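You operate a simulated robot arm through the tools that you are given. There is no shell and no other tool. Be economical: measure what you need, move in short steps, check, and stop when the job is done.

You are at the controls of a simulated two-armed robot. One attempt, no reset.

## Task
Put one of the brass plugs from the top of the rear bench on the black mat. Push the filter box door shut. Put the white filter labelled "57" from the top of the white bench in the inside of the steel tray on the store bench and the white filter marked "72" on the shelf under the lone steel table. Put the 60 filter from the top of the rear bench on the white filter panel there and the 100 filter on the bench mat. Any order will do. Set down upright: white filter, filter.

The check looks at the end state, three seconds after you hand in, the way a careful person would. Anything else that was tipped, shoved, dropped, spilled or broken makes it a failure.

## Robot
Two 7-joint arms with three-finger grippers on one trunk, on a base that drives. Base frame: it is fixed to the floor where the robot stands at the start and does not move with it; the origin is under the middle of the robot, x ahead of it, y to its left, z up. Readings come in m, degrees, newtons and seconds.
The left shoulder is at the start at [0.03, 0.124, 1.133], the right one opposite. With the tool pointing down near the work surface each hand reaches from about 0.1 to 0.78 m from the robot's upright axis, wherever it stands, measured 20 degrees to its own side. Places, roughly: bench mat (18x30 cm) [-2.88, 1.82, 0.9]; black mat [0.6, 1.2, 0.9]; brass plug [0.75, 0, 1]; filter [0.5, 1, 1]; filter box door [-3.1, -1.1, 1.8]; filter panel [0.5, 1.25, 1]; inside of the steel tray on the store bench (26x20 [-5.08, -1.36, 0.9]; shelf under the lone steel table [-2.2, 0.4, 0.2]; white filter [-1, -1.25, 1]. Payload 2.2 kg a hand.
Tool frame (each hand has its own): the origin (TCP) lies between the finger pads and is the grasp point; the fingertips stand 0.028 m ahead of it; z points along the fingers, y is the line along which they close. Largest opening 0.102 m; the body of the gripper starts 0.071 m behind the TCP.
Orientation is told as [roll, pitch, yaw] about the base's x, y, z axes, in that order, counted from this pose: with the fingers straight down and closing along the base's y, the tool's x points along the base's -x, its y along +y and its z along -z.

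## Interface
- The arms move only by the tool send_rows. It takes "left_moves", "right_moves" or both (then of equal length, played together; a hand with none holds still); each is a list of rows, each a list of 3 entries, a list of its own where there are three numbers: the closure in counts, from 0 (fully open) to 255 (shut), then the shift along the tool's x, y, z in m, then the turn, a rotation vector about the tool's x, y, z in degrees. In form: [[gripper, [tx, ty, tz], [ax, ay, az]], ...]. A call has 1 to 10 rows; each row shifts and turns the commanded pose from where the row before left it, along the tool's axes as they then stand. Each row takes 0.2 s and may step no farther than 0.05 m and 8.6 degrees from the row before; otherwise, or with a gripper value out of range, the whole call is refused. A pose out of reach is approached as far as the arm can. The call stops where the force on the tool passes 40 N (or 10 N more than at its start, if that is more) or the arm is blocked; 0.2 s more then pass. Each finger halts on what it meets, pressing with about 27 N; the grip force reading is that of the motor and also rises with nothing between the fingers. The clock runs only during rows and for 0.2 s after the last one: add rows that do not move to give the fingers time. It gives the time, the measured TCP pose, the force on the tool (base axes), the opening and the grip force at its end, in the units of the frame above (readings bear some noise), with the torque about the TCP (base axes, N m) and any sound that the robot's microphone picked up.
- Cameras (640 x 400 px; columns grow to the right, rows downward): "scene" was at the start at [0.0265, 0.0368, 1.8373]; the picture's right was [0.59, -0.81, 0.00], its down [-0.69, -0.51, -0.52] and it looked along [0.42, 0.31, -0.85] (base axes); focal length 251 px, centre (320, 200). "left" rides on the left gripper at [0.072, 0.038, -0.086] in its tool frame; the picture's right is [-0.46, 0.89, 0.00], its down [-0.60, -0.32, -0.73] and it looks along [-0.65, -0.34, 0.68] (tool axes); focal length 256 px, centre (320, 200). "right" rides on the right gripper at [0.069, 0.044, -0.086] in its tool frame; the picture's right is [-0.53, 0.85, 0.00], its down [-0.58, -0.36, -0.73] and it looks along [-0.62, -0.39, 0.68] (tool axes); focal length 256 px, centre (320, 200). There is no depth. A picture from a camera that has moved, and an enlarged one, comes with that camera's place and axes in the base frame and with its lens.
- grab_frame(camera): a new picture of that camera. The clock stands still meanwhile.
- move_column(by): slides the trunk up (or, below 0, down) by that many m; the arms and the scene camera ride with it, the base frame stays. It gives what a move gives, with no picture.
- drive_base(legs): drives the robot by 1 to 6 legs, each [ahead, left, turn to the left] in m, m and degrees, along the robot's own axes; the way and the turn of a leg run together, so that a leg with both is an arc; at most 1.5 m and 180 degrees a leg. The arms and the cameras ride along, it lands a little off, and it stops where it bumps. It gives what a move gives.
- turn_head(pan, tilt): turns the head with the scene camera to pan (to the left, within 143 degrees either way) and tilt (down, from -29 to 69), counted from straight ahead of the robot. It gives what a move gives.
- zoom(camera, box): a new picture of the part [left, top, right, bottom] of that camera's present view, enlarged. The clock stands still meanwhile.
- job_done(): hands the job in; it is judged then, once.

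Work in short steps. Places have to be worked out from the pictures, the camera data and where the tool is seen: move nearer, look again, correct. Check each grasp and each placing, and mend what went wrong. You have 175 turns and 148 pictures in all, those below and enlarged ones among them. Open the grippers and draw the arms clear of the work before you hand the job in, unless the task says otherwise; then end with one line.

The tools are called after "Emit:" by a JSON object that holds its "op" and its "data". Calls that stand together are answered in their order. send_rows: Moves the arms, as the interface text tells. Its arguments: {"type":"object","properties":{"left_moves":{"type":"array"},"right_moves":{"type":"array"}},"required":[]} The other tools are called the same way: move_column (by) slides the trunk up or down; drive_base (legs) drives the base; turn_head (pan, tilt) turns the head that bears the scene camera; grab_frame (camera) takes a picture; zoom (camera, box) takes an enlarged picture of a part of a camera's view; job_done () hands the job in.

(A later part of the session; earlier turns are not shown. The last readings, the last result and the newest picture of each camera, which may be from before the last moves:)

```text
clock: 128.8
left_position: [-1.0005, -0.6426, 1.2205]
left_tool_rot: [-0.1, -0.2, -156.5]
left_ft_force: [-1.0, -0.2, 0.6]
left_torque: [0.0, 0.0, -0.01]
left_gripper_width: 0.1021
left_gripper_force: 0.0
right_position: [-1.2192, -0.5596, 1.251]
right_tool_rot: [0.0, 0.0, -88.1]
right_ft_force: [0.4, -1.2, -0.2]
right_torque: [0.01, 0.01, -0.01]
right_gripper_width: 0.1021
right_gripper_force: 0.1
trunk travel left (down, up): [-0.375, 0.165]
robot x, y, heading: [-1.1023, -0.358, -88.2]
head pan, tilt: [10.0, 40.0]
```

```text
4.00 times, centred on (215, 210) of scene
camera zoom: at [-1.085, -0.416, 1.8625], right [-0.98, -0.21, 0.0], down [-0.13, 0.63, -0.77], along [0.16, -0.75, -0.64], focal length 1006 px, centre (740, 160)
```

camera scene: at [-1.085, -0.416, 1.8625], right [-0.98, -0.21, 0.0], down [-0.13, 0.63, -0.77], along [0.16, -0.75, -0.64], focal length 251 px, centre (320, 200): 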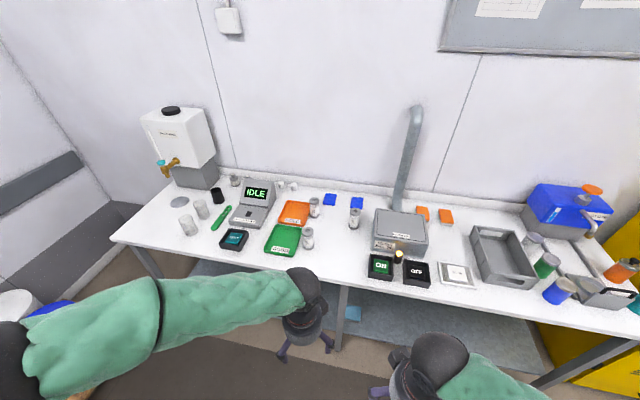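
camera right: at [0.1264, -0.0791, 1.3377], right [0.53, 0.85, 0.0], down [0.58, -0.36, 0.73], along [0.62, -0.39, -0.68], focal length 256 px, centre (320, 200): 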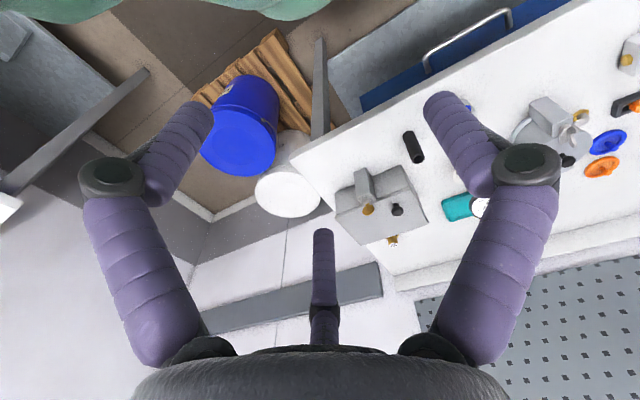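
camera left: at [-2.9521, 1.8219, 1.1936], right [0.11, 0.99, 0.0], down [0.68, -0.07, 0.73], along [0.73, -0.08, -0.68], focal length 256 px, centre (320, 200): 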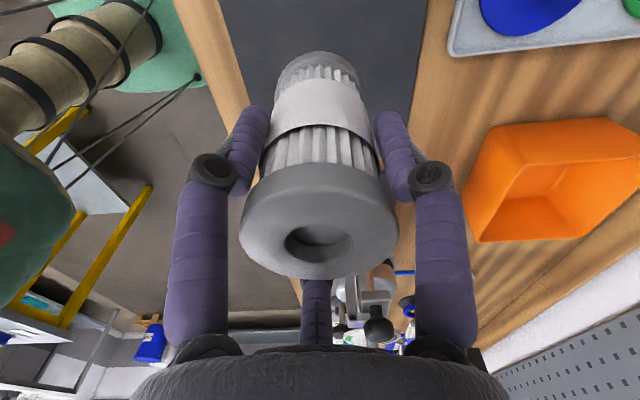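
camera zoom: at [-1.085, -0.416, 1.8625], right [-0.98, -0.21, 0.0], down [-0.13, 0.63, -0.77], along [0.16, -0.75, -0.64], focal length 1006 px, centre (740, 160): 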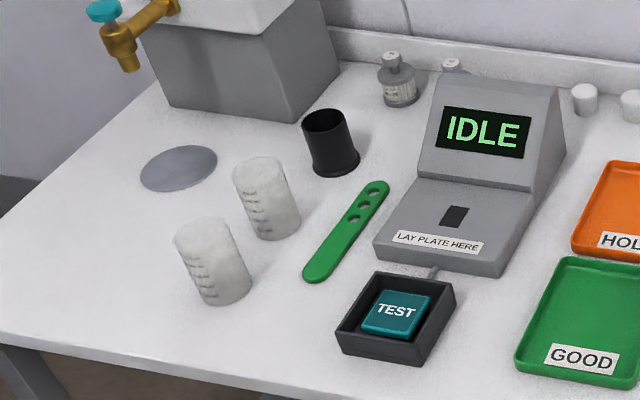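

No. 57 at about (−0.863, −1.18), No. 72 at (−1.065, −1.364). Position the base so the left hand takes 57 and the right takes 72.

Emit:
{"op": "drive_base", "data": {"legs": [[0.28, 0.14, -1.8]]}}

Emit:
{"op": "turn_head", "data": {"pan": 0, "tilt": 55}}

Emit:
{"op": "grab_frame", "data": {"camera": "scene"}}

Emit:
{"op": "grab_frame", "data": {"camera": "left"}}

Emit:
{"op": "grab_frame", "data": {"camera": "right"}}

```text
clock: 130.9
left_position: [-0.8672, -0.9249, 1.2207]
left_tool_rot: [-0.1, -0.2, -158.4]
left_ft_force: [1.0, 0.3, -0.2]
left_torque: [-0.01, 0.0, 0.01]
left_gripper_width: 0.1018
left_gripper_force: 0.0
right_position: [-1.085, -0.8343, 1.2503]
right_tool_rot: [0.0, 0.0, -90.1]
right_ft_force: [-0.6, -0.4, -0.8]
right_torque: [0.02, 0.01, -0.02]
right_gripper_width: 0.102
right_gripper_force: 0.1
trunk travel left (down, up): [-0.375, 0.165]
robot x, y, heading: [-0.9601, -0.6368, -89.7]
head pan, tilt: [10.0, 40.0]
```

```text
clock: 131.6
left_position: [-0.8687, -0.923, 1.2205]
left_tool_rot: [-0.2, -0.2, -158.3]
left_ft_force: [0.3, 0.8, 1.2]
left_torque: [-0.01, 0.02, -0.03]
left_gripper_width: 0.102
left_gripper_force: 0.0
right_position: [-1.0845, -0.8335, 1.2513]
right_tool_rot: [0.1, 0.0, -90.0]
right_ft_force: [-0.9, 0.8, 0.1]
right_torque: [0.01, 0.02, -0.02]
right_gripper_width: 0.1023
right_gripper_force: 0.1
trunk travel left (down, up): [-0.375, 0.165]
robot x, y, heading: [-0.9635, -0.6369, -89.9]
head pan, tilt: [0.0, 55.0]
```

```text
93 pictures are left
camera scene: at [-0.9601, -0.6823, 1.8419], right [-1.0, 0.0, 0.0], down [0.0, 0.82, -0.57], along [0.0, -0.57, -0.82], focal length 251 px, centre (320, 200)
```

scene: 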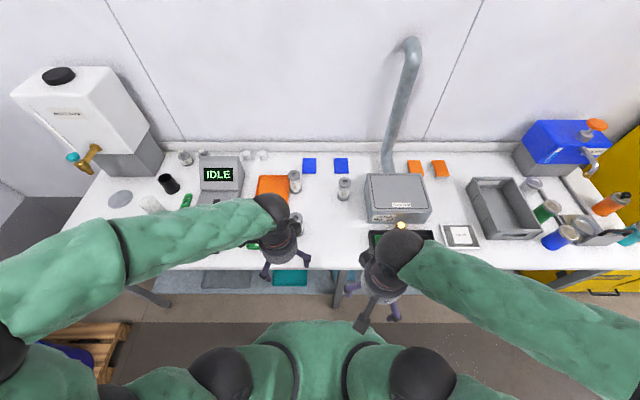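

```text
92 pictures are left
camera left: at [-0.7867, -0.9325, 1.3055], right [-0.1, -0.99, 0.0], down [-0.68, 0.07, 0.73], along [-0.73, 0.08, -0.68], focal length 256 px, centre (320, 200)
```

left: 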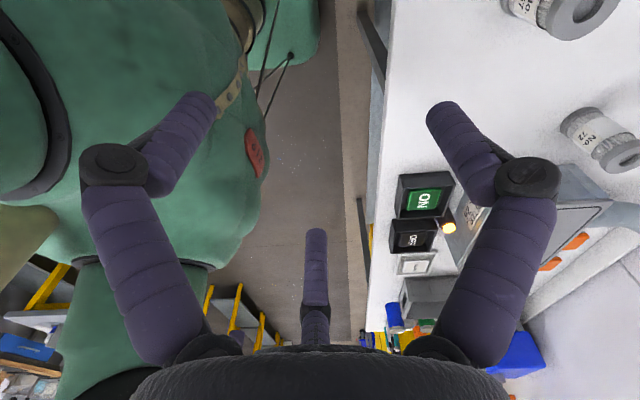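

```text
91 pictures are left
camera right: at [-1.0421, -0.7635, 1.3377], right [0.85, -0.53, 0.0], down [-0.36, -0.58, 0.73], along [-0.39, -0.62, -0.68], focal length 256 px, centre (320, 200)
```

right: 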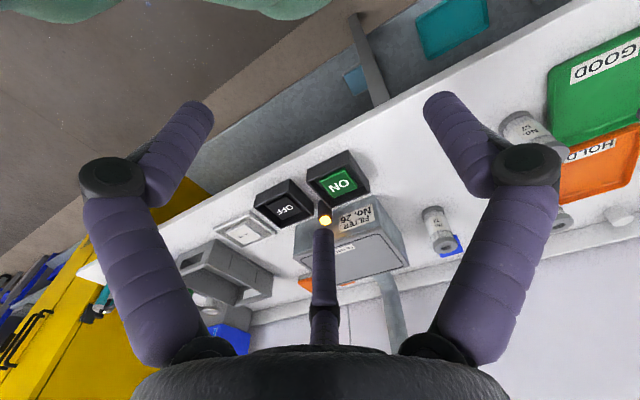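

Left hand: move over No. 57 and check from z≈1.12.

Emit:
{"op": "send_rows", "data": {"left_moves": [[0, [-0.0182, 0.0474, 0], [0, 0, 0]], [0, [-0.0182, 0.0474, 0], [0, 0, 0]], [0, [-0.0182, 0.0474, 0], [0, 0, 0]], [0, [-0.0182, 0.0474, 0], [0, 0, 0]], [0, [-0.0182, 0.0474, 0], [0, 0, 0]], [0, [0, 0, 0.05], [0, 0, 0]], [0, [0, 0, 0.05], [0, 0, 0]]]}}

Emit:
{"op": "grab_frame", "data": {"camera": "left"}}

```text
refused: row 1 steps farther than a row can; nothing moved
```

```text
90 pictures are left
camera left: at [-0.7867, -0.9325, 1.3055], right [-0.1, -0.99, 0.0], down [-0.68, 0.07, 0.73], along [-0.73, 0.08, -0.68], focal length 256 px, centre (320, 200)
```

left: 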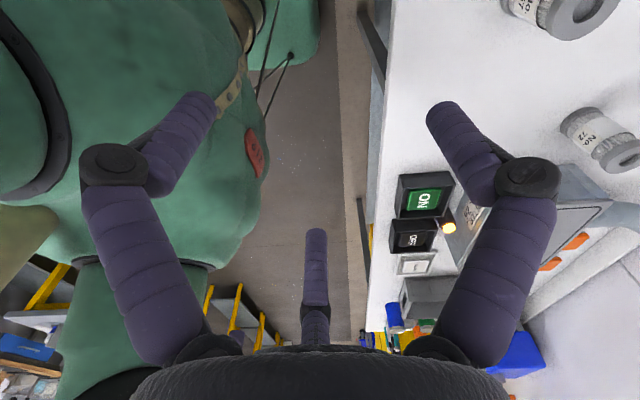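

Step slightly too long; use six smaller rows.

Emit:
{"op": "send_rows", "data": {"left_moves": [[0, [-0.0152, 0.0395, 0], [0, 0, 0]], [0, [-0.0152, 0.0395, 0], [0, 0, 0]], [0, [-0.0152, 0.0395, 0], [0, 0, 0]], [0, [-0.0152, 0.0395, 0], [0, 0, 0]], [0, [-0.0152, 0.0395, 0], [0, 0, 0]], [0, [-0.0152, 0.0395, 0], [0, 0, 0]], [0, [0, 0, 0.05], [0, 0, 0]], [0, [0, 0, 0.05], [0, 0, 0]]]}}

Emit:
{"op": "grab_frame", "data": {"camera": "left"}}

```text
clock: 133.4
left_position: [-0.8648, -1.1791, 1.1189]
left_tool_rot: [-0.1, -0.2, -158.3]
left_ft_force: [-0.3, -0.7, 0.2]
left_torque: [0.0, 0.0, -0.01]
left_gripper_width: 0.1017
left_gripper_force: 0.1
right_position: [-1.084, -0.8349, 1.2496]
right_tool_rot: [0.1, 0.0, -90.0]
right_ft_force: [-1.0, -1.5, -0.6]
right_torque: [0.02, 0.02, 0.0]
right_gripper_width: 0.1019
right_gripper_force: 0.1
trunk travel left (down, up): [-0.375, 0.165]
robot x, y, heading: [-0.9623, -0.637, -89.9]
head pan, tilt: [0.0, 55.0]
```

```text
89 pictures are left
camera left: at [-0.7831, -1.1887, 1.2049], right [-0.1, -0.99, 0.0], down [-0.68, 0.07, 0.73], along [-0.73, 0.08, -0.68], focal length 256 px, centre (320, 200)
```

left: 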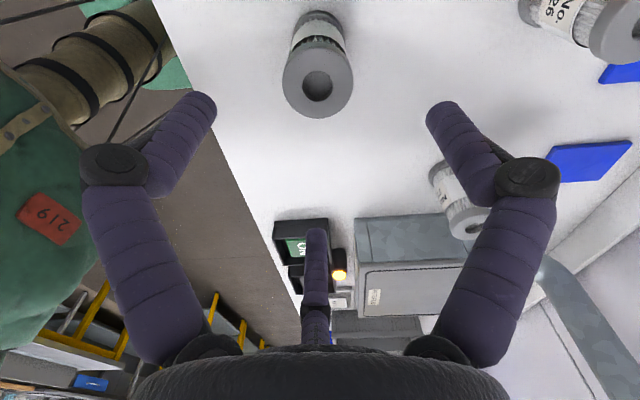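

Aligned. Descend 0.15 and grip, then lift.

Emit:
{"op": "send_rows", "data": {"left_moves": [[0, [0, 0, 0.05], [0, 0, 0]], [0, [0, 0, 0.05], [0, 0, 0]], [0, [0, 0, 0.05], [0, 0, 0]], [255, [0, 0, 0], [0, 0, 0]], [255, [0, 0, 0], [0, 0, 0]], [255, [0, 0, 0], [0, 0, 0]], [255, [0, 0, 0], [0, 0, 0]]]}}

Emit:
{"op": "send_rows", "data": {"left_moves": [[255, [0, 0, -0.05], [0, 0, 0]], [255, [0, 0, -0.05], [0, 0, 0]], [255, [0, 0, -0.05], [0, 0, 0]], [255, [0, 0, -0.05], [0, 0, 0]], [255, [0, 0, -0.05], [0, 0, 0]], [255, [0.0152, -0.0395, 0], [0, 0, 0]], [255, [0.0152, -0.0395, 0], [0, 0, 0]], [255, [0.0152, -0.0395, 0], [0, 0, 0]], [255, [0.0152, -0.0395, 0], [0, 0, 0]], [255, [0.0152, -0.0395, 0], [0, 0, 0]]]}}

Emit:
{"op": "grab_frame", "data": {"camera": "left"}}

```text
clock: 135.0
left_position: [-0.8673, -1.1804, 0.9716]
left_tool_rot: [-0.1, -0.2, -158.3]
left_ft_force: [-0.5, -0.7, 0.5]
left_torque: [-0.03, 0.01, 0.0]
left_gripper_width: 0.0532
left_gripper_force: 27.0
right_position: [-1.0845, -0.8335, 1.2506]
right_tool_rot: [0.0, 0.0, -90.0]
right_ft_force: [-0.2, -0.1, 0.8]
right_torque: [-0.01, -0.01, 0.03]
right_gripper_width: 0.1021
right_gripper_force: 0.0
trunk travel left (down, up): [-0.375, 0.165]
robot x, y, heading: [-0.9585, -0.6369, -89.9]
head pan, tilt: [0.0, 55.0]
```

```text
clock: 137.2
left_position: [-0.8694, -0.9641, 1.2184]
left_tool_rot: [0.0, -0.2, -158.1]
left_ft_force: [-0.6, 0.9, -1.0]
left_torque: [0.02, -0.02, -0.02]
left_gripper_width: 0.0533
left_gripper_force: 26.8
right_position: [-1.0849, -0.8314, 1.2519]
right_tool_rot: [0.0, -0.2, -90.0]
right_ft_force: [0.0, 0.3, 0.2]
right_torque: [-0.05, 0.02, -0.02]
right_gripper_width: 0.1018
right_gripper_force: 0.0
trunk travel left (down, up): [-0.375, 0.165]
robot x, y, heading: [-0.9571, -0.6348, -89.8]
head pan, tilt: [0.0, 55.0]
```

```text
88 pictures are left
camera left: at [-0.7872, -0.9725, 1.3048], right [-0.1, -0.99, 0.0], down [-0.68, 0.07, 0.73], along [-0.73, 0.08, -0.68], focal length 256 px, centre (320, 200)
```

left: 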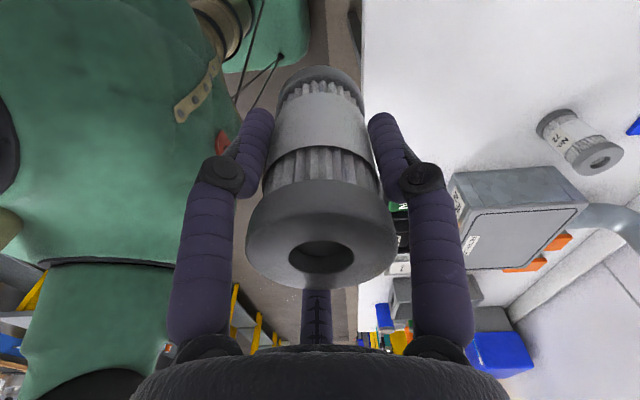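

57 held. Now the right hand toward No. 72 (−1.063, −1.36).

Emit:
{"op": "send_rows", "data": {"right_moves": [[0, [-0.048, 0.002, 0], [0, 0, 0]], [0, [-0.048, 0.002, 0], [0, 0, 0]], [0, [-0.048, 0.002, 0], [0, 0, 0]], [0, [-0.048, 0.002, 0], [0, 0, 0]], [0, [-0.048, 0.002, 0], [0, 0, 0]], [0, [-0.048, 0.002, 0], [0, 0, 0]], [0, [-0.048, 0.002, 0], [0, 0, 0]], [0, [-0.048, 0.002, 0], [0, 0, 0]], [0, [-0.048, 0.002, 0], [0, 0, 0]], [0, [-0.048, 0.002, 0], [0, 0, 0]]]}}

Emit:
{"op": "send_rows", "data": {"right_moves": [[0, [-0.048, 0.002, 0], [0, 0, 0]], [0, [0, 0, 0.05], [0, 0, 0]], [0, [0, 0, 0.05], [0, 0, 0]]]}}

Emit:
{"op": "grab_frame", "data": {"camera": "right"}}

Emit:
{"op": "grab_frame", "data": {"camera": "scene"}}

```text
clock: 139.4
left_position: [-0.8695, -0.969, 1.2189]
left_tool_rot: [-0.2, 0.0, -158.3]
left_ft_force: [-0.2, -0.5, -1.6]
left_torque: [0.04, -0.01, 0.02]
left_gripper_width: 0.0531
left_gripper_force: 27.4
right_position: [-1.067, -1.3153, 1.2494]
right_tool_rot: [0.0, 0.3, -90.0]
right_ft_force: [0.1, -0.7, 0.4]
right_torque: [0.09, -0.02, 0.0]
right_gripper_width: 0.1019
right_gripper_force: 0.2
trunk travel left (down, up): [-0.375, 0.165]
robot x, y, heading: [-0.9609, -0.6358, -89.8]
head pan, tilt: [0.0, 55.0]
```

```text
clock: 140.2
left_position: [-0.868, -0.966, 1.2202]
left_tool_rot: [-0.1, -0.1, -158.3]
left_ft_force: [-0.4, 0.0, -0.7]
left_torque: [0.0, 0.01, -0.02]
left_gripper_width: 0.0533
left_gripper_force: 27.0
right_position: [-1.0632, -1.3614, 1.149]
right_tool_rot: [0.0, -0.1, -90.0]
right_ft_force: [0.8, -1.2, -0.1]
right_torque: [0.02, -0.04, 0.0]
right_gripper_width: 0.1017
right_gripper_force: 0.1
trunk travel left (down, up): [-0.375, 0.165]
robot x, y, heading: [-0.9615, -0.6354, -89.8]
head pan, tilt: [0.0, 55.0]
```

```text
87 pictures are left
camera right: at [-1.0214, -1.291, 1.2365], right [0.84, -0.54, 0.0], down [-0.37, -0.58, 0.73], along [-0.39, -0.62, -0.68], focal length 256 px, centre (320, 200)
```

right: 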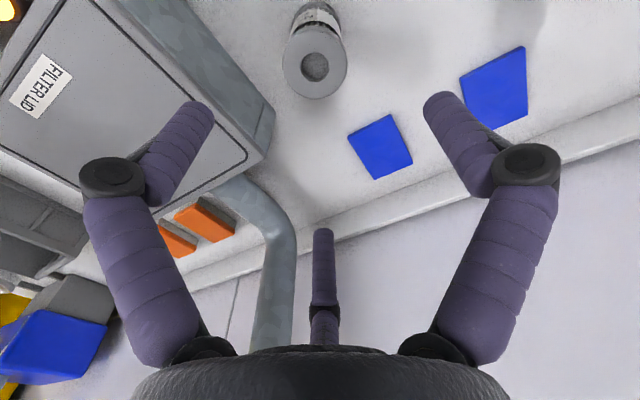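

```text
86 pictures are left
camera scene: at [-0.9602, -0.6836, 1.8418], right [-1.0, 0.0, 0.0], down [0.0, 0.82, -0.57], along [0.0, -0.57, -0.82], focal length 251 px, centre (320, 200)
```

scene: 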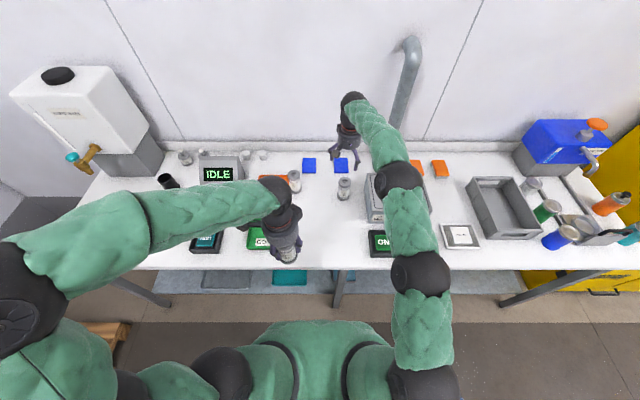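

72 top at (−1.067, −1.356). Correct, descend and grip; the arm looks clear of the box lid.

Emit:
{"op": "send_rows", "data": {"right_moves": [[0, [0.005, -0.004, 0.04], [0, 0, 0]], [0, [0, 0, 0.04], [0, 0, 0]]]}}

Emit:
{"op": "grab_frame", "data": {"camera": "right"}}

Emit:
{"op": "grab_frame", "data": {"camera": "left"}}

```text
clock: 140.8
left_position: [-0.869, -0.9666, 1.2188]
left_tool_rot: [-0.2, -0.2, -158.3]
left_ft_force: [0.5, 0.4, -0.3]
left_torque: [0.02, 0.0, 0.0]
left_gripper_width: 0.0528
left_gripper_force: 27.1
right_position: [-1.0677, -1.3584, 1.0689]
right_tool_rot: [0.0, -0.1, -90.0]
right_ft_force: [-0.8, 0.1, 0.5]
right_torque: [0.05, -0.03, 0.02]
right_gripper_width: 0.1019
right_gripper_force: 0.0
trunk travel left (down, up): [-0.375, 0.165]
robot x, y, heading: [-0.9575, -0.6402, -90.3]
head pan, tilt: [0.0, 55.0]
```

```text
85 pictures are left
camera right: at [-1.0245, -1.2887, 1.1569], right [0.85, -0.53, 0.0], down [-0.36, -0.58, 0.73], along [-0.39, -0.62, -0.68], focal length 256 px, centre (320, 200)
```

right: 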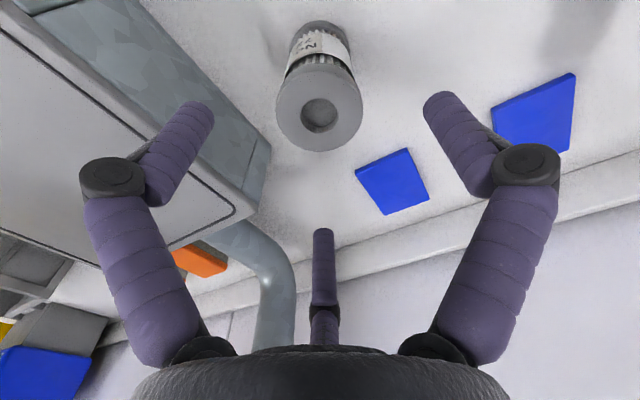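

```text
84 pictures are left
camera left: at [-0.7871, -0.9759, 1.3041], right [-0.1, -0.99, 0.0], down [-0.68, 0.07, 0.73], along [-0.73, 0.08, -0.68], focal length 256 px, centre (320, 200)
```

left: 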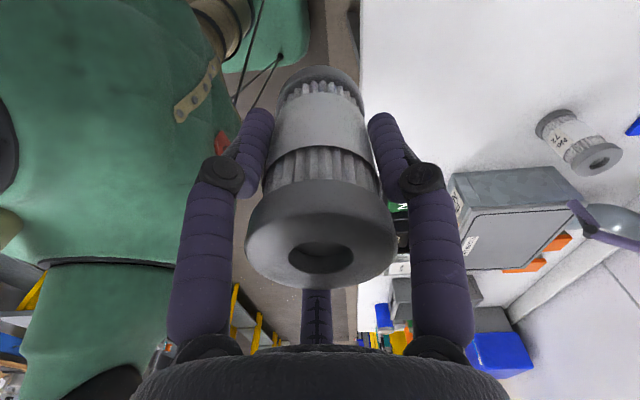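

Box side is near the finger; narrow the opening to 76 mm, then descend the last 10 cm and grip.

Emit:
{"op": "send_rows", "data": {"right_moves": [[65, [0.002, 0, 0], [0, 0, 0]], [65, [0, 0, 0], [0, 0, 0]], [65, [0, 0, 0.035], [0, 0, 0]], [65, [0, 0, 0.035], [0, 0, 0]], [65, [0, 0, 0.028], [0, 0, 0]], [255, [0, 0, 0], [0, 0, 0]], [255, [0, 0, 0], [0, 0, 0]], [255, [0, 0, 0], [0, 0, 0]]]}}

Emit:
{"op": "send_rows", "data": {"right_moves": [[255, [0, 0, -0.05], [0, 0, 0]], [255, [0, 0, -0.05], [0, 0, 0]], [255, [0, 0, -0.05], [0, 0, 0]], [255, [0, 0, -0.05], [0, 0, 0]], [255, [0, 0, -0.05], [0, 0, 0]]]}}

Emit:
{"op": "grab_frame", "data": {"camera": "right"}}

```text
clock: 142.6
left_position: [-0.8701, -0.9661, 1.2195]
left_tool_rot: [-0.1, -0.1, -158.3]
left_ft_force: [-0.2, -0.1, -0.7]
left_torque: [-0.01, 0.0, 0.0]
left_gripper_width: 0.0532
left_gripper_force: 27.3
right_position: [-1.0671, -1.3542, 0.9739]
right_tool_rot: [0.0, 0.0, -90.0]
right_ft_force: [0.5, 0.8, 0.6]
right_torque: [-0.02, -0.02, 0.0]
right_gripper_width: 0.0534
right_gripper_force: 26.7
trunk travel left (down, up): [-0.375, 0.165]
robot x, y, heading: [-0.9621, -0.636, -89.9]
head pan, tilt: [0.0, 55.0]
```

```text
clock: 143.8
left_position: [-0.8694, -0.9655, 1.2182]
left_tool_rot: [-0.1, -0.2, -158.3]
left_ft_force: [0.7, -0.1, -0.5]
left_torque: [-0.04, -0.02, -0.01]
left_gripper_width: 0.053
left_gripper_force: 27.3
right_position: [-1.0693, -1.3551, 1.2248]
right_tool_rot: [0.0, 0.0, -90.0]
right_ft_force: [0.2, 0.6, -1.4]
right_torque: [0.01, 0.01, -0.01]
right_gripper_width: 0.0531
right_gripper_force: 27.5
trunk travel left (down, up): [-0.375, 0.165]
robot x, y, heading: [-0.9658, -0.6341, -90.1]
head pan, tilt: [0.0, 55.0]
```

```text
83 pictures are left
camera right: at [-1.0256, -1.2859, 1.3117], right [0.85, -0.53, 0.0], down [-0.36, -0.58, 0.73], along [-0.39, -0.62, -0.68], focal length 256 px, centre (320, 200)
```

right: 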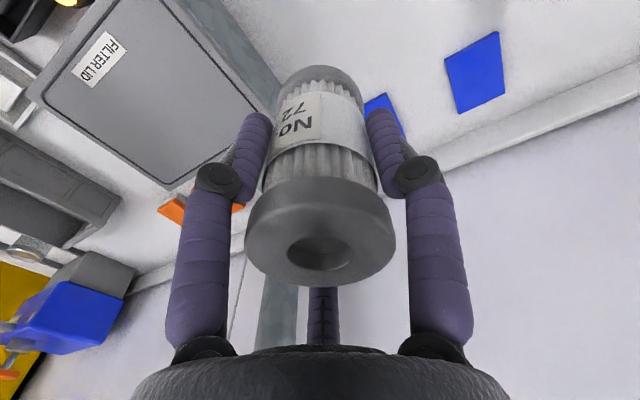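

Both filters held. Retract the right hand and drive to face the lone steel table from its −y side.

Emit:
{"op": "send_rows", "data": {"right_moves": [[255, [0.048, 0, 0], [0, 0, 0]], [255, [0.048, 0, 0], [0, 0, 0]], [255, [0.048, 0, 0], [0, 0, 0]], [255, [0.048, 0, 0], [0, 0, 0]], [255, [0.048, 0, 0], [0, 0, 0]], [255, [0.048, 0, 0], [0, 0, 0]], [255, [0.048, 0, 0], [0, 0, 0]], [255, [0.048, 0, 0], [0, 0, 0]], [255, [0.048, 0, 0], [0, 0, 0]], [255, [0.048, 0, 0], [0, 0, 0]]]}}

Emit:
{"op": "drive_base", "data": {"legs": [[-0.25, 0, 0], [0, 0, 90], [0, 0, 90], [-0.1, 1.2, 0]]}}

Emit:
{"op": "turn_head", "data": {"pan": 0, "tilt": 40}}

Emit:
{"op": "grab_frame", "data": {"camera": "scene"}}

```text
clock: 146.0
left_position: [-0.8688, -0.9637, 1.2197]
left_tool_rot: [0.0, -0.2, -158.3]
left_ft_force: [-0.6, 0.7, -0.6]
left_torque: [-0.04, 0.0, 0.0]
left_gripper_width: 0.0527
left_gripper_force: 27.1
right_position: [-1.0664, -0.8738, 1.2208]
right_tool_rot: [0.2, -0.1, -89.9]
right_ft_force: [0.3, 0.9, 0.4]
right_torque: [-0.03, -0.01, 0.0]
right_gripper_width: 0.0531
right_gripper_force: 27.0
trunk travel left (down, up): [-0.375, 0.165]
robot x, y, heading: [-0.9588, -0.6372, -90.5]
head pan, tilt: [0.0, 55.0]
```

```text
clock: 161.1
left_position: [-2.2477, -0.1024, 1.2196]
left_tool_rot: [-0.1, -0.2, 19.3]
left_ft_force: [-0.1, -0.7, -1.4]
left_torque: [-0.02, -0.02, 0.01]
left_gripper_width: 0.0531
left_gripper_force: 26.7
right_position: [-2.055, -0.2009, 1.2204]
right_tool_rot: [0.1, -0.1, 87.6]
right_ft_force: [0.4, 0.4, -0.1]
right_torque: [0.0, -0.01, 0.02]
right_gripper_width: 0.0533
right_gripper_force: 27.1
trunk travel left (down, up): [-0.375, 0.165]
robot x, y, heading: [-2.1726, -0.4339, 87.3]
head pan, tilt: [0.0, 55.0]
```

```text
clock: 161.8
left_position: [-2.2483, -0.1016, 1.2193]
left_tool_rot: [-0.1, -0.2, 19.3]
left_ft_force: [-0.9, 0.1, -1.0]
left_torque: [-0.01, 0.0, 0.03]
left_gripper_width: 0.0528
left_gripper_force: 27.3
right_position: [-2.0552, -0.2004, 1.2202]
right_tool_rot: [0.0, 0.0, 87.6]
right_ft_force: [-0.7, -0.3, 0.1]
right_torque: [-0.01, 0.0, -0.01]
right_gripper_width: 0.0528
right_gripper_force: 27.6
trunk travel left (down, up): [-0.375, 0.165]
robot x, y, heading: [-2.1714, -0.4297, 87.7]
head pan, tilt: [0.0, 40.0]
```

```text
82 pictures are left
camera scene: at [-2.1664, -0.3833, 1.8624], right [1.0, -0.04, 0.0], down [-0.03, -0.64, -0.77], along [0.03, 0.76, -0.64], focal length 251 px, centre (320, 200)
```

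scene: 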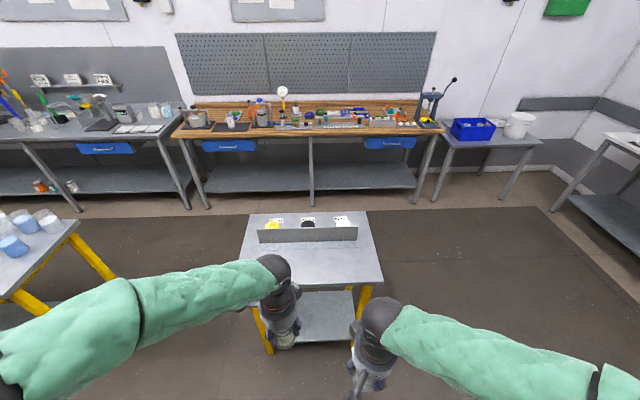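

Shelf looks empty, near x −2.4…−1.93, y 0.25…0.59 at z≈0.2. First tuck the left hand aside, lower the trunk, straighten the heading.

Emit:
{"op": "send_rows", "data": {"left_moves": [[255, [0.0455, -0.0014, 0], [0, 0, 0]], [255, [0.0455, -0.0014, 0], [0, 0, 0]], [255, [0.0455, -0.0014, 0], [0, 0, 0]], [255, [0.0455, -0.0014, 0], [0, 0, 0]], [255, [0.0455, -0.0014, 0], [0, 0, 0]], [255, [0.0455, -0.0014, 0], [0, 0, 0]], [255, [0.0455, -0.0014, 0], [0, 0, 0]], [255, [0.0455, -0.0014, 0], [0, 0, 0]]]}}

Emit:
{"op": "drive_base", "data": {"legs": [[0, 0.05, 2.3]]}}

Emit:
{"op": "move_column", "data": {"by": -0.37}}

Emit:
{"op": "turn_head", "data": {"pan": -15, "tilt": 50}}

Emit:
{"op": "grab_frame", "data": {"camera": "scene"}}

Emit:
{"op": "grab_frame", "data": {"camera": "right"}}

```text
clock: 163.7
left_position: [-2.5907, -0.234, 1.2166]
left_tool_rot: [-0.1, -0.2, 19.3]
left_ft_force: [0.5, -0.1, -0.7]
left_torque: [0.01, -0.03, 0.0]
left_gripper_width: 0.053
left_gripper_force: 27.0
right_position: [-2.056, -0.1999, 1.2195]
right_tool_rot: [0.0, 0.0, 87.6]
right_ft_force: [-0.1, 0.9, -0.7]
right_torque: [0.01, -0.01, 0.02]
right_gripper_width: 0.0532
right_gripper_force: 26.9
trunk travel left (down, up): [-0.375, 0.165]
robot x, y, heading: [-2.1691, -0.4348, 87.8]
head pan, tilt: [0.0, 40.0]
```

```text
clock: 164.6
left_position: [-2.6466, -0.2506, 1.2174]
left_tool_rot: [-0.1, -0.3, 21.7]
left_ft_force: [0.3, 0.5, -1.2]
left_torque: [-0.01, -0.04, -0.01]
left_gripper_width: 0.0532
left_gripper_force: 26.8
right_position: [-2.1145, -0.1933, 1.2199]
right_tool_rot: [0.0, 0.0, 89.8]
right_ft_force: [-0.2, 0.1, -0.2]
right_torque: [-0.02, -0.07, -0.03]
right_gripper_width: 0.0533
right_gripper_force: 27.0
trunk travel left (down, up): [-0.375, 0.165]
robot x, y, heading: [-2.2201, -0.434, 89.7]
head pan, tilt: [0.0, 40.0]
```

```text
clock: 168.2
left_position: [-2.6477, -0.2513, 0.8475]
left_tool_rot: [-0.1, -0.1, 21.7]
left_ft_force: [0.0, -0.1, -0.3]
left_torque: [-0.02, 0.02, -0.03]
left_gripper_width: 0.053
left_gripper_force: 27.5
right_position: [-2.1142, -0.1941, 0.8513]
right_tool_rot: [0.0, 0.0, 89.8]
right_ft_force: [-0.5, 0.0, -1.1]
right_torque: [0.02, 0.0, -0.02]
right_gripper_width: 0.0531
right_gripper_force: 27.1
trunk travel left (down, up): [-0.005, 0.535]
robot x, y, heading: [-2.2189, -0.4343, 89.8]
head pan, tilt: [0.0, 40.0]
```

```text
clock: 168.9
left_position: [-2.6461, -0.2506, 0.8465]
left_tool_rot: [-0.1, -0.2, 21.7]
left_ft_force: [0.4, 0.0, -0.7]
left_torque: [0.03, 0.0, 0.03]
left_gripper_width: 0.0531
left_gripper_force: 26.8
right_position: [-2.1121, -0.194, 0.8506]
right_tool_rot: [0.0, 0.0, 89.9]
right_ft_force: [0.4, 0.2, 0.2]
right_torque: [0.0, -0.02, 0.0]
right_gripper_width: 0.0531
right_gripper_force: 26.5
trunk travel left (down, up): [-0.005, 0.535]
robot x, y, heading: [-2.2172, -0.4359, 90.0]
head pan, tilt: [-15.0, 50.0]
```

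```text
81 pictures are left
camera scene: at [-2.1979, -0.3929, 1.4784], right [0.97, -0.26, 0.0], down [-0.2, -0.74, -0.64], along [0.17, 0.62, -0.77], focal length 251 px, centre (320, 200)
```

scene: 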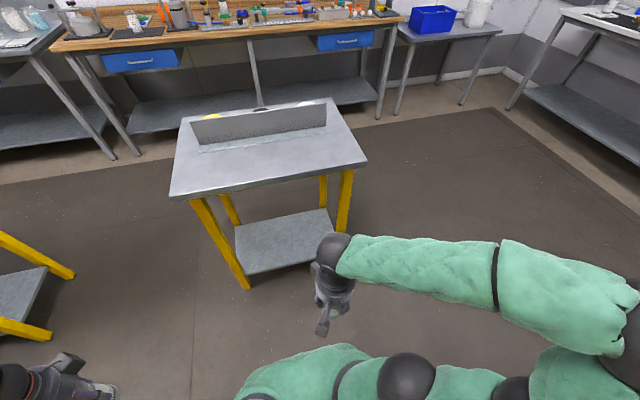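

```text
80 pictures are left
camera right: at [-2.1582, -0.2628, 0.9371], right [-0.84, 0.54, 0.0], down [0.37, 0.58, 0.73], along [0.39, 0.62, -0.68], focal length 256 px, centre (320, 200)
```

right: 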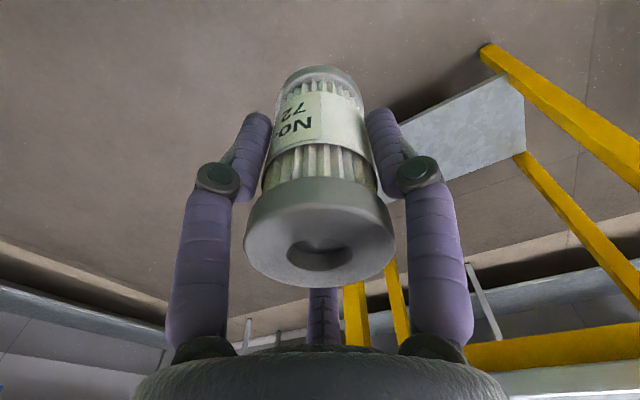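

Shelf is empty and visible. Extend the right hand ahead 0.25 (still in front of the table), then lower it.

Emit:
{"op": "send_rows", "data": {"right_moves": [[255, [-0.045, 0, 0.02], [0, 0, 0]], [255, [-0.045, 0, 0.02], [0, 0, 0]], [255, [-0.045, 0, 0.02], [0, 0, 0]], [255, [-0.045, 0, 0.02], [0, 0, 0]], [255, [-0.045, 0, 0.02], [0, 0, 0]], [255, [-0.02, 0, 0.045], [0, 0, 0]], [255, [0, 0, 0.05], [0, 0, 0]], [255, [0, 0, 0.05], [0, 0, 0]]]}}

Emit:
{"op": "send_rows", "data": {"right_moves": [[255, [0, 0, 0.05], [0, 0, 0]], [255, [0, 0, 0.05], [0, 0, 0]], [255, [0, 0, 0.05], [0, 0, 0]], [255, [0, 0, 0.04], [0, 0, 0]], [255, [0, 0, 0.04], [0, 0, 0]]]}}

Emit:
{"op": "grab_frame", "data": {"camera": "scene"}}

Emit:
{"op": "grab_frame", "data": {"camera": "right"}}

```text
clock: 170.7
left_position: [-2.6465, -0.2503, 0.847]
left_tool_rot: [0.0, -0.2, 21.8]
left_ft_force: [-0.7, -0.6, -0.7]
left_torque: [0.01, -0.03, -0.02]
left_gripper_width: 0.0529
left_gripper_force: 27.3
right_position: [-2.1129, 0.0521, 0.6059]
right_tool_rot: [0.1, -0.1, 89.9]
right_ft_force: [-0.1, -0.1, -0.9]
right_torque: [0.0, 0.03, -0.02]
right_gripper_width: 0.0528
right_gripper_force: 26.9
trunk travel left (down, up): [-0.005, 0.535]
robot x, y, heading: [-2.2152, -0.4325, 89.9]
head pan, tilt: [-15.0, 50.0]
```

```text
clock: 171.9
left_position: [-2.6454, -0.2504, 0.847]
left_tool_rot: [-0.1, -0.3, 21.8]
left_ft_force: [-0.8, -0.4, -0.1]
left_torque: [-0.02, -0.01, -0.01]
left_gripper_width: 0.0529
left_gripper_force: 27.4
right_position: [-2.1136, 0.0526, 0.3749]
right_tool_rot: [0.0, -0.2, 89.9]
right_ft_force: [0.2, 1.0, -0.6]
right_torque: [-0.04, 0.03, 0.01]
right_gripper_width: 0.0529
right_gripper_force: 27.3
trunk travel left (down, up): [-0.005, 0.535]
robot x, y, heading: [-2.2181, -0.434, 90.0]
head pan, tilt: [-15.0, 50.0]
```

```text
79 pictures are left
camera scene: at [-2.1978, -0.3927, 1.4783], right [0.97, -0.26, 0.0], down [-0.2, -0.74, -0.64], along [0.17, 0.62, -0.77], focal length 251 px, centre (320, 200)
```

scene: 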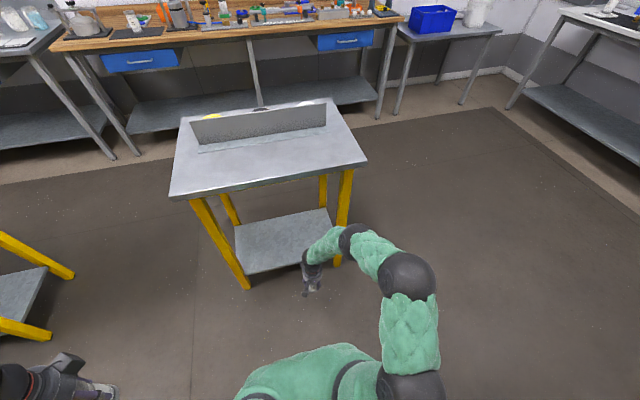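

```text
78 pictures are left
camera right: at [-2.1583, -0.0176, 0.4622], right [-0.84, 0.54, 0.0], down [0.37, 0.57, 0.73], along [0.39, 0.62, -0.68], focal length 256 px, centre (320, 200)
```

right: 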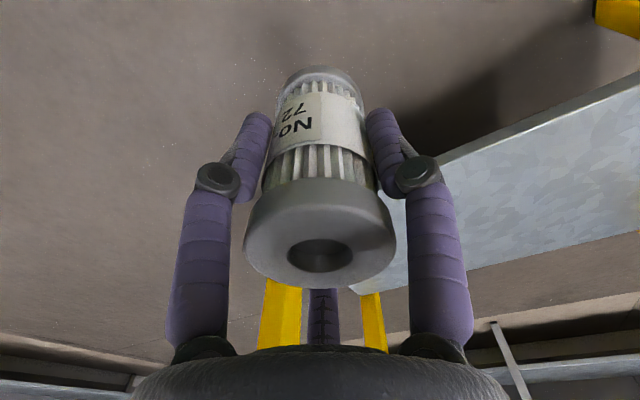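

The forearm comes in from the right and would meet the right leg; strafe left 0.17 first, then drive ahead 0.30 so hand and forearm pass between the legs.

Emit:
{"op": "drive_base", "data": {"legs": [[0, 0.17, 0], [0.15, 0, 0]]}}

Emit:
{"op": "grab_frame", "data": {"camera": "scene"}}

```text
clock: 174.4
left_position: [-2.8166, -0.0994, 0.8473]
left_tool_rot: [-0.2, -0.2, 21.9]
left_ft_force: [-0.1, 0.4, 0.0]
left_torque: [0.0, 0.0, 0.03]
left_gripper_width: 0.0532
left_gripper_force: 26.6
right_position: [-2.285, 0.2022, 0.3746]
right_tool_rot: [0.0, -0.1, 90.0]
right_ft_force: [0.1, 0.0, -0.8]
right_torque: [-0.02, -0.02, -0.02]
right_gripper_width: 0.0529
right_gripper_force: 26.9
trunk travel left (down, up): [-0.005, 0.535]
robot x, y, heading: [-2.3877, -0.2804, 90.2]
head pan, tilt: [-15.0, 50.0]
```

```text
77 pictures are left
camera scene: at [-2.3678, -0.2412, 1.4783], right [0.97, -0.26, 0.0], down [-0.2, -0.74, -0.64], along [0.17, 0.62, -0.77], focal length 251 px, centre (320, 200)
```

scene: 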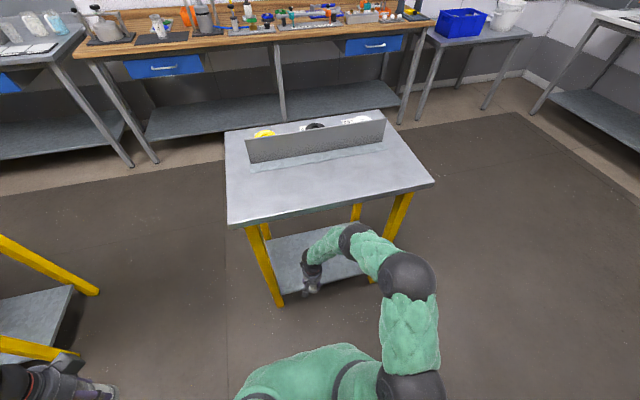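

Clear so far. Drive another 0.14 ahead.

Emit:
{"op": "drive_base", "data": {"legs": [[0.14, 0, 0]]}}

Emit:
{"op": "grab_frame", "data": {"camera": "scene"}}

Emit:
{"op": "grab_frame", "data": {"camera": "right"}}

```text
clock: 175.5
left_position: [-2.8158, -0.0182, 0.8469]
left_tool_rot: [-0.1, -0.2, 21.6]
left_ft_force: [0.3, 0.6, -0.2]
left_torque: [-0.03, -0.03, 0.04]
left_gripper_width: 0.0532
left_gripper_force: 27.2
right_position: [-2.2862, 0.2559, 0.3642]
right_tool_rot: [0.2, 2.3, 90.2]
right_ft_force: [-0.3, -0.2, -0.7]
right_torque: [0.02, 0.04, -0.02]
right_gripper_width: 0.0531
right_gripper_force: 27.4
trunk travel left (down, up): [-0.005, 0.535]
robot x, y, heading: [-2.3933, -0.2032, 89.8]
head pan, tilt: [-15.0, 50.0]
stopped in leg 1: the robot was blocked; the commanded pose is now the measured one
```

```text
76 pictures are left
camera scene: at [-2.3671, -0.1623, 1.4787], right [0.96, -0.26, 0.0], down [-0.2, -0.74, -0.64], along [0.17, 0.62, -0.77], focal length 251 px, centre (320, 200)
```

scene: 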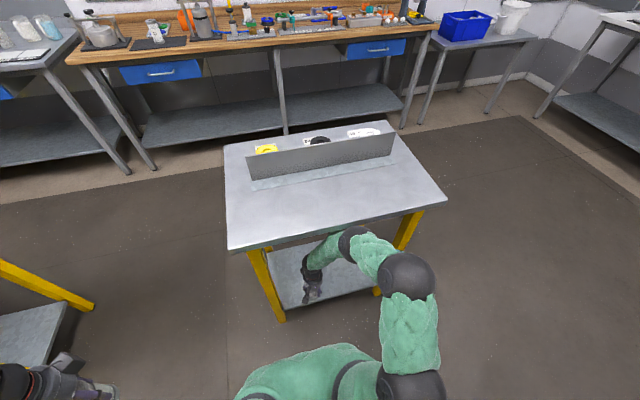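

```text
75 pictures are left
camera right: at [-2.3304, 0.19, 0.4537], right [-0.85, 0.53, -0.02], down [0.36, 0.61, 0.71], along [0.39, 0.59, -0.71], focal length 256 px, centre (320, 200)
```

right: 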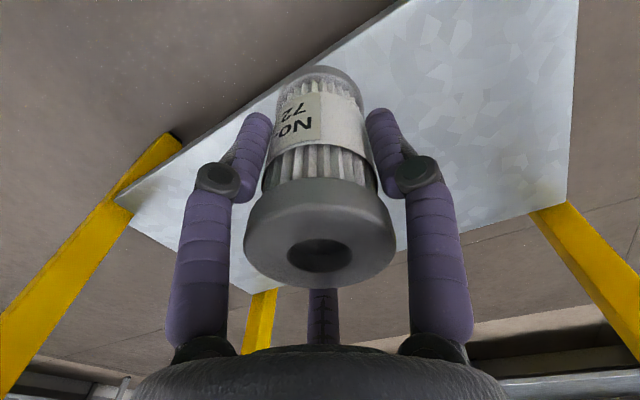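

Blocked: the arm's wrist joint met the table edge (it sits ~0.45 m above the fingertips). Back off, straighten the hand and lower it before going in again.

Emit:
{"op": "drive_base", "data": {"legs": [[-0.13, 0, 0]]}}

Emit:
{"op": "send_rows", "data": {"right_moves": [[255, [0, 0, 0], [0, -2.3, 0]], [255, [-0.024, 0, 0.03], [0, 0, 0]], [255, [0, 0, 0.025], [0, 0, 0]], [255, [0, 0, 0], [0, 0, 0]]]}}

Emit:
{"op": "grab_frame", "data": {"camera": "scene"}}

Emit:
{"op": "grab_frame", "data": {"camera": "right"}}

```text
clock: 176.7
left_position: [-2.8153, -0.145, 0.8474]
left_tool_rot: [-0.1, -0.4, 21.5]
left_ft_force: [-0.5, -0.7, -0.6]
left_torque: [0.02, 0.04, -0.02]
left_gripper_width: 0.0532
left_gripper_force: 26.7
right_position: [-2.2876, 0.1305, 0.3638]
right_tool_rot: [0.2, 2.2, 90.3]
right_ft_force: [-0.4, 0.4, 0.1]
right_torque: [-0.01, -0.01, 0.03]
right_gripper_width: 0.0532
right_gripper_force: 26.2
trunk travel left (down, up): [-0.005, 0.535]
robot x, y, heading: [-2.3886, -0.3334, 89.9]
head pan, tilt: [-15.0, 50.0]
```

```text
clock: 177.7
left_position: [-2.816, -0.1452, 0.8472]
left_tool_rot: [0.0, -0.2, 21.5]
left_ft_force: [-0.1, 1.0, -0.9]
left_torque: [0.0, 0.04, -0.01]
left_gripper_width: 0.0529
left_gripper_force: 26.8
right_position: [-2.288, 0.1561, 0.309]
right_tool_rot: [0.2, -0.2, 90.3]
right_ft_force: [0.1, -0.1, -1.1]
right_torque: [-0.01, 0.0, 0.04]
right_gripper_width: 0.0528
right_gripper_force: 27.4
trunk travel left (down, up): [-0.005, 0.535]
robot x, y, heading: [-2.3894, -0.3289, 89.6]
head pan, tilt: [-15.0, 50.0]
```

```text
74 pictures are left
camera scene: at [-2.3682, -0.2888, 1.4783], right [0.97, -0.26, 0.0], down [-0.2, -0.74, -0.64], along [0.17, 0.62, -0.77], focal length 251 px, centre (320, 200)
```

scene: 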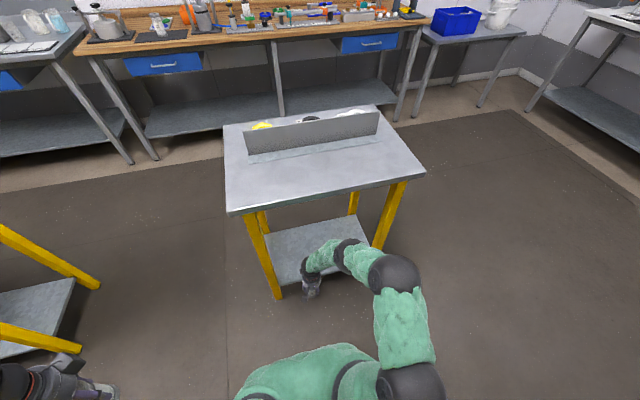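

```text
73 pictures are left
camera right: at [-2.3325, 0.0867, 0.396], right [-0.85, 0.53, 0.0], down [0.36, 0.58, 0.73], along [0.39, 0.62, -0.68], focal length 256 px, centre (320, 200)
```

right: 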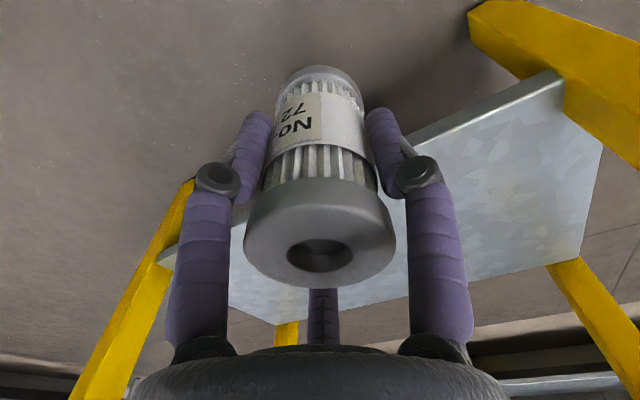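

Shelf is at z≈0.195; bottom of filter now ≈0.235. Drive in again in two steps, watching for blockage.

Emit:
{"op": "drive_base", "data": {"legs": [[0.1, 0, 0.3]]}}

Emit:
{"op": "grab_frame", "data": {"camera": "scene"}}

```text
clock: 178.9
left_position: [-2.8176, -0.045, 0.846]
left_tool_rot: [-0.2, -0.2, 21.9]
left_ft_force: [0.0, 0.5, -1.2]
left_torque: [0.01, 0.0, 0.01]
left_gripper_width: 0.0532
left_gripper_force: 27.0
right_position: [-2.2908, 0.2589, 0.3093]
right_tool_rot: [0.2, -0.1, 90.6]
right_ft_force: [0.5, -0.1, -0.9]
right_torque: [-0.02, 0.03, -0.02]
right_gripper_width: 0.0529
right_gripper_force: 27.2
trunk travel left (down, up): [-0.005, 0.535]
robot x, y, heading: [-2.3855, -0.2278, 90.2]
head pan, tilt: [-15.0, 50.0]
```

```text
72 pictures are left
camera scene: at [-2.3684, -0.1867, 1.4783], right [0.97, -0.26, 0.0], down [-0.2, -0.74, -0.64], along [0.17, 0.62, -0.77], focal length 251 px, centre (320, 200)
```

scene: 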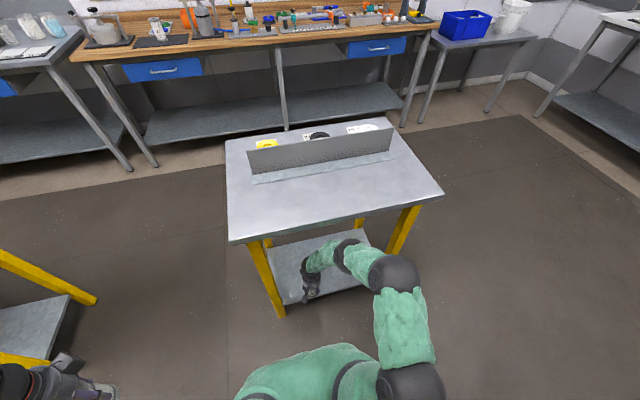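

Emit:
{"op": "drive_base", "data": {"legs": [[0.08, 0, 0]]}}

Emit:
{"op": "grab_frame", "data": {"camera": "scene"}}

Emit:
{"op": "grab_frame", "data": {"camera": "right"}}

```text
clock: 179.9
left_position: [-2.8154, 0.004, 0.8456]
left_tool_rot: [0.0, -0.4, 21.5]
left_ft_force: [0.0, -0.6, -0.9]
left_torque: [0.02, -0.02, 0.03]
left_gripper_width: 0.0529
left_gripper_force: 26.9
right_position: [-2.2936, 0.2927, 0.3051]
right_tool_rot: [0.4, 0.8, 90.6]
right_ft_force: [0.3, 0.0, -0.7]
right_torque: [-0.01, 0.0, -0.01]
right_gripper_width: 0.0532
right_gripper_force: 26.9
trunk travel left (down, up): [-0.005, 0.535]
robot x, y, heading: [-2.3912, -0.1755, 90.1]
head pan, tilt: [-15.0, 50.0]
stopped in leg 1: the robot was blocked; the commanded pose is now the measured one
```

```text
71 pictures are left
camera scene: at [-2.3685, -0.1417, 1.4784], right [0.97, -0.26, 0.0], down [-0.2, -0.74, -0.65], along [0.17, 0.62, -0.76], focal length 251 px, centre (320, 200)
```

scene: 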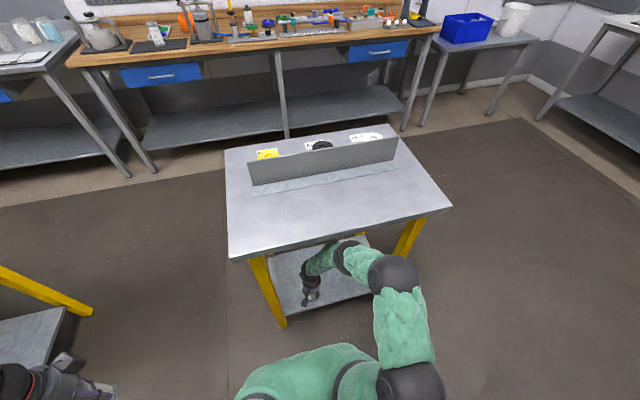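

```text
70 pictures are left
camera right: at [-2.3361, 0.2253, 0.3923], right [-0.85, 0.52, 0.0], down [0.36, 0.59, 0.72], along [0.38, 0.61, -0.69], focal length 256 px, centre (320, 200)
```

right: 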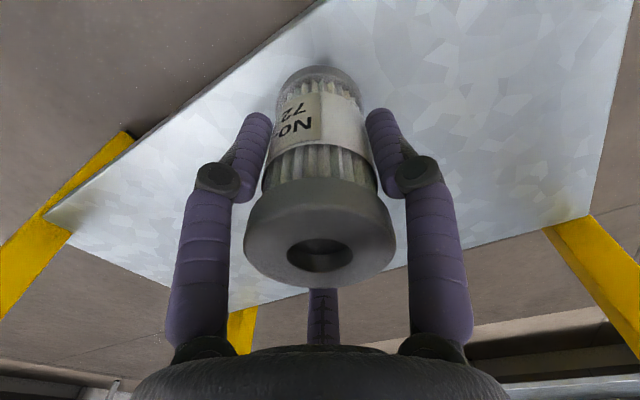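

The filter is already over the shelf (y≈0.293, edge≈0.245). Straighten, lower ~25 mm (that drops the wrist too), then try to go a few cm deeper.

Emit:
{"op": "send_rows", "data": {"right_moves": [[255, [0, 0, 0.01], [0, 0, 0]], [255, [0, 0, 0.01], [0, -0.9, 0]], [255, [0, 0, 0], [0, 0, 0]]]}}

Emit:
{"op": "drive_base", "data": {"legs": [[0.04, 0, 0]]}}

Emit:
{"op": "grab_frame", "data": {"camera": "right"}}

```text
clock: 180.7
left_position: [-2.8156, 0.0094, 0.8459]
left_tool_rot: [-0.2, -0.3, 21.7]
left_ft_force: [-0.5, 0.6, -1.6]
left_torque: [-0.01, 0.02, 0.02]
left_gripper_width: 0.0531
left_gripper_force: 27.0
right_position: [-2.2923, 0.2984, 0.2834]
right_tool_rot: [0.3, 0.0, 90.7]
right_ft_force: [-0.3, -0.4, -0.9]
right_torque: [0.01, 0.01, -0.03]
right_gripper_width: 0.053
right_gripper_force: 26.9
trunk travel left (down, up): [-0.005, 0.535]
robot x, y, heading: [-2.3897, -0.1725, 89.8]
head pan, tilt: [-15.0, 50.0]
```

```text
clock: 181.6
left_position: [-2.8128, 0.0388, 0.848]
left_tool_rot: [0.3, -0.4, 21.5]
left_ft_force: [0.9, 0.7, -0.9]
left_torque: [0.01, 0.03, 0.0]
left_gripper_width: 0.0531
left_gripper_force: 26.7
right_position: [-2.2969, 0.3106, 0.2754]
right_tool_rot: [0.8, 1.3, 91.2]
right_ft_force: [-0.5, -0.4, 0.2]
right_torque: [-0.01, 0.04, 0.01]
right_gripper_width: 0.053
right_gripper_force: 26.6
trunk travel left (down, up): [-0.005, 0.535]
robot x, y, heading: [-2.3903, -0.1349, 90.0]
head pan, tilt: [-15.0, 50.0]
```

```text
69 pictures are left
camera right: at [-2.3395, 0.2429, 0.3642], right [-0.86, 0.52, 0.0], down [0.36, 0.6, 0.71], along [0.37, 0.61, -0.7], focal length 256 px, centre (320, 200)
```

right: 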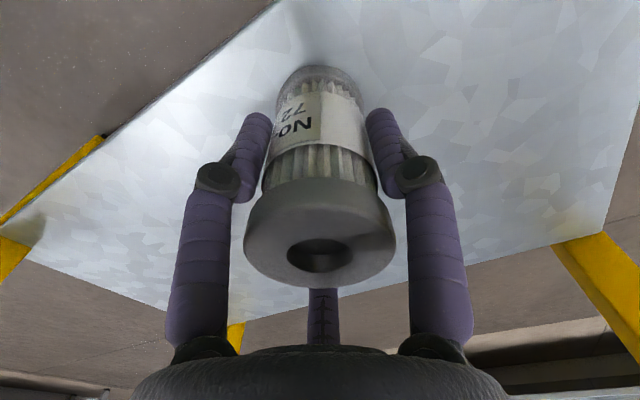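

Arm is pressing again; no more driving in. Back off 25 mm to relieve the pressure; the filter is well over the shelf.

Emit:
{"op": "drive_base", "data": {"legs": [[-0.025, 0, 0]]}}

Emit:
{"op": "grab_frame", "data": {"camera": "scene"}}

```text
clock: 182.4
left_position: [-2.8157, 0.0208, 0.8457]
left_tool_rot: [-0.3, -0.3, 21.5]
left_ft_force: [-0.7, -0.2, -0.3]
left_torque: [-0.01, -0.02, -0.02]
left_gripper_width: 0.053
left_gripper_force: 27.0
right_position: [-2.2997, 0.2871, 0.2727]
right_tool_rot: [0.6, 1.9, 91.1]
right_ft_force: [-0.1, 0.0, -0.9]
right_torque: [-0.01, 0.01, -0.03]
right_gripper_width: 0.0535
right_gripper_force: 27.0
trunk travel left (down, up): [-0.005, 0.535]
robot x, y, heading: [-2.3892, -0.163, 90.0]
head pan, tilt: [-15.0, 50.0]
```

```text
68 pictures are left
camera scene: at [-2.3682, -0.1219, 1.4785], right [0.97, -0.26, 0.0], down [-0.2, -0.74, -0.64], along [0.17, 0.62, -0.77], focal length 251 px, centre (320, 200)
```

scene: 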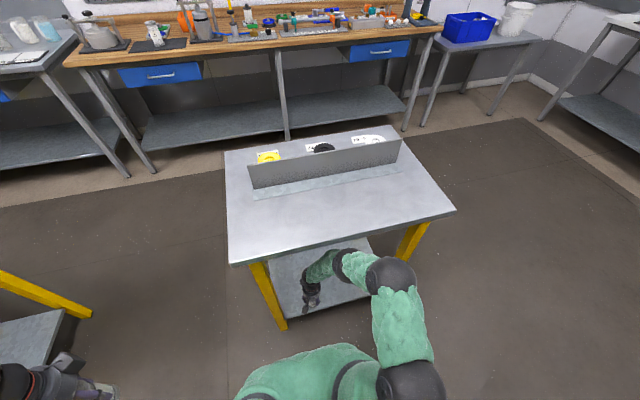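

Correct the tilt and move 15 mm forward, then lower to the shelf gently.

Emit:
{"op": "send_rows", "data": {"right_moves": [[255, [-0.008, 0, 0], [0.6, -1.9, 0]], [255, [-0.008, 0, 0], [0, 0, 0]], [255, [0, 0, 0], [0, 0, 0]]]}}

Emit:
{"op": "send_rows", "data": {"right_moves": [[255, [0, 0, 0.003], [0, 0, 0]], [255, [0, 0, 0], [0, 0, 0]]]}}

```text
clock: 183.2
left_position: [-2.8158, 0.0221, 0.8462]
left_tool_rot: [-0.1, -0.4, 21.6]
left_ft_force: [0.2, -0.3, -0.8]
left_torque: [0.01, 0.0, 0.0]
left_gripper_width: 0.0532
left_gripper_force: 27.2
right_position: [-2.2992, 0.3033, 0.2716]
right_tool_rot: [0.0, 0.0, 91.1]
right_ft_force: [0.3, 0.3, -0.3]
right_torque: [0.0, 0.02, -0.01]
right_gripper_width: 0.0532
right_gripper_force: 27.3
trunk travel left (down, up): [-0.005, 0.535]
robot x, y, heading: [-2.3891, -0.1586, 89.8]
head pan, tilt: [-15.0, 50.0]
```

```text
clock: 183.8
left_position: [-2.8164, 0.0213, 0.8466]
left_tool_rot: [-0.2, -0.3, 21.4]
left_ft_force: [1.0, -0.3, 0.0]
left_torque: [0.02, 0.0, -0.03]
left_gripper_width: 0.0532
left_gripper_force: 27.0
right_position: [-2.2986, 0.3056, 0.2699]
right_tool_rot: [0.0, -0.1, 91.1]
right_ft_force: [-0.2, -0.6, 14.6]
right_torque: [-0.41, -0.13, 0.01]
right_gripper_width: 0.0531
right_gripper_force: 27.2
trunk travel left (down, up): [-0.005, 0.535]
robot x, y, heading: [-2.3864, -0.1606, 89.7]
head pan, tilt: [-15.0, 50.0]
```

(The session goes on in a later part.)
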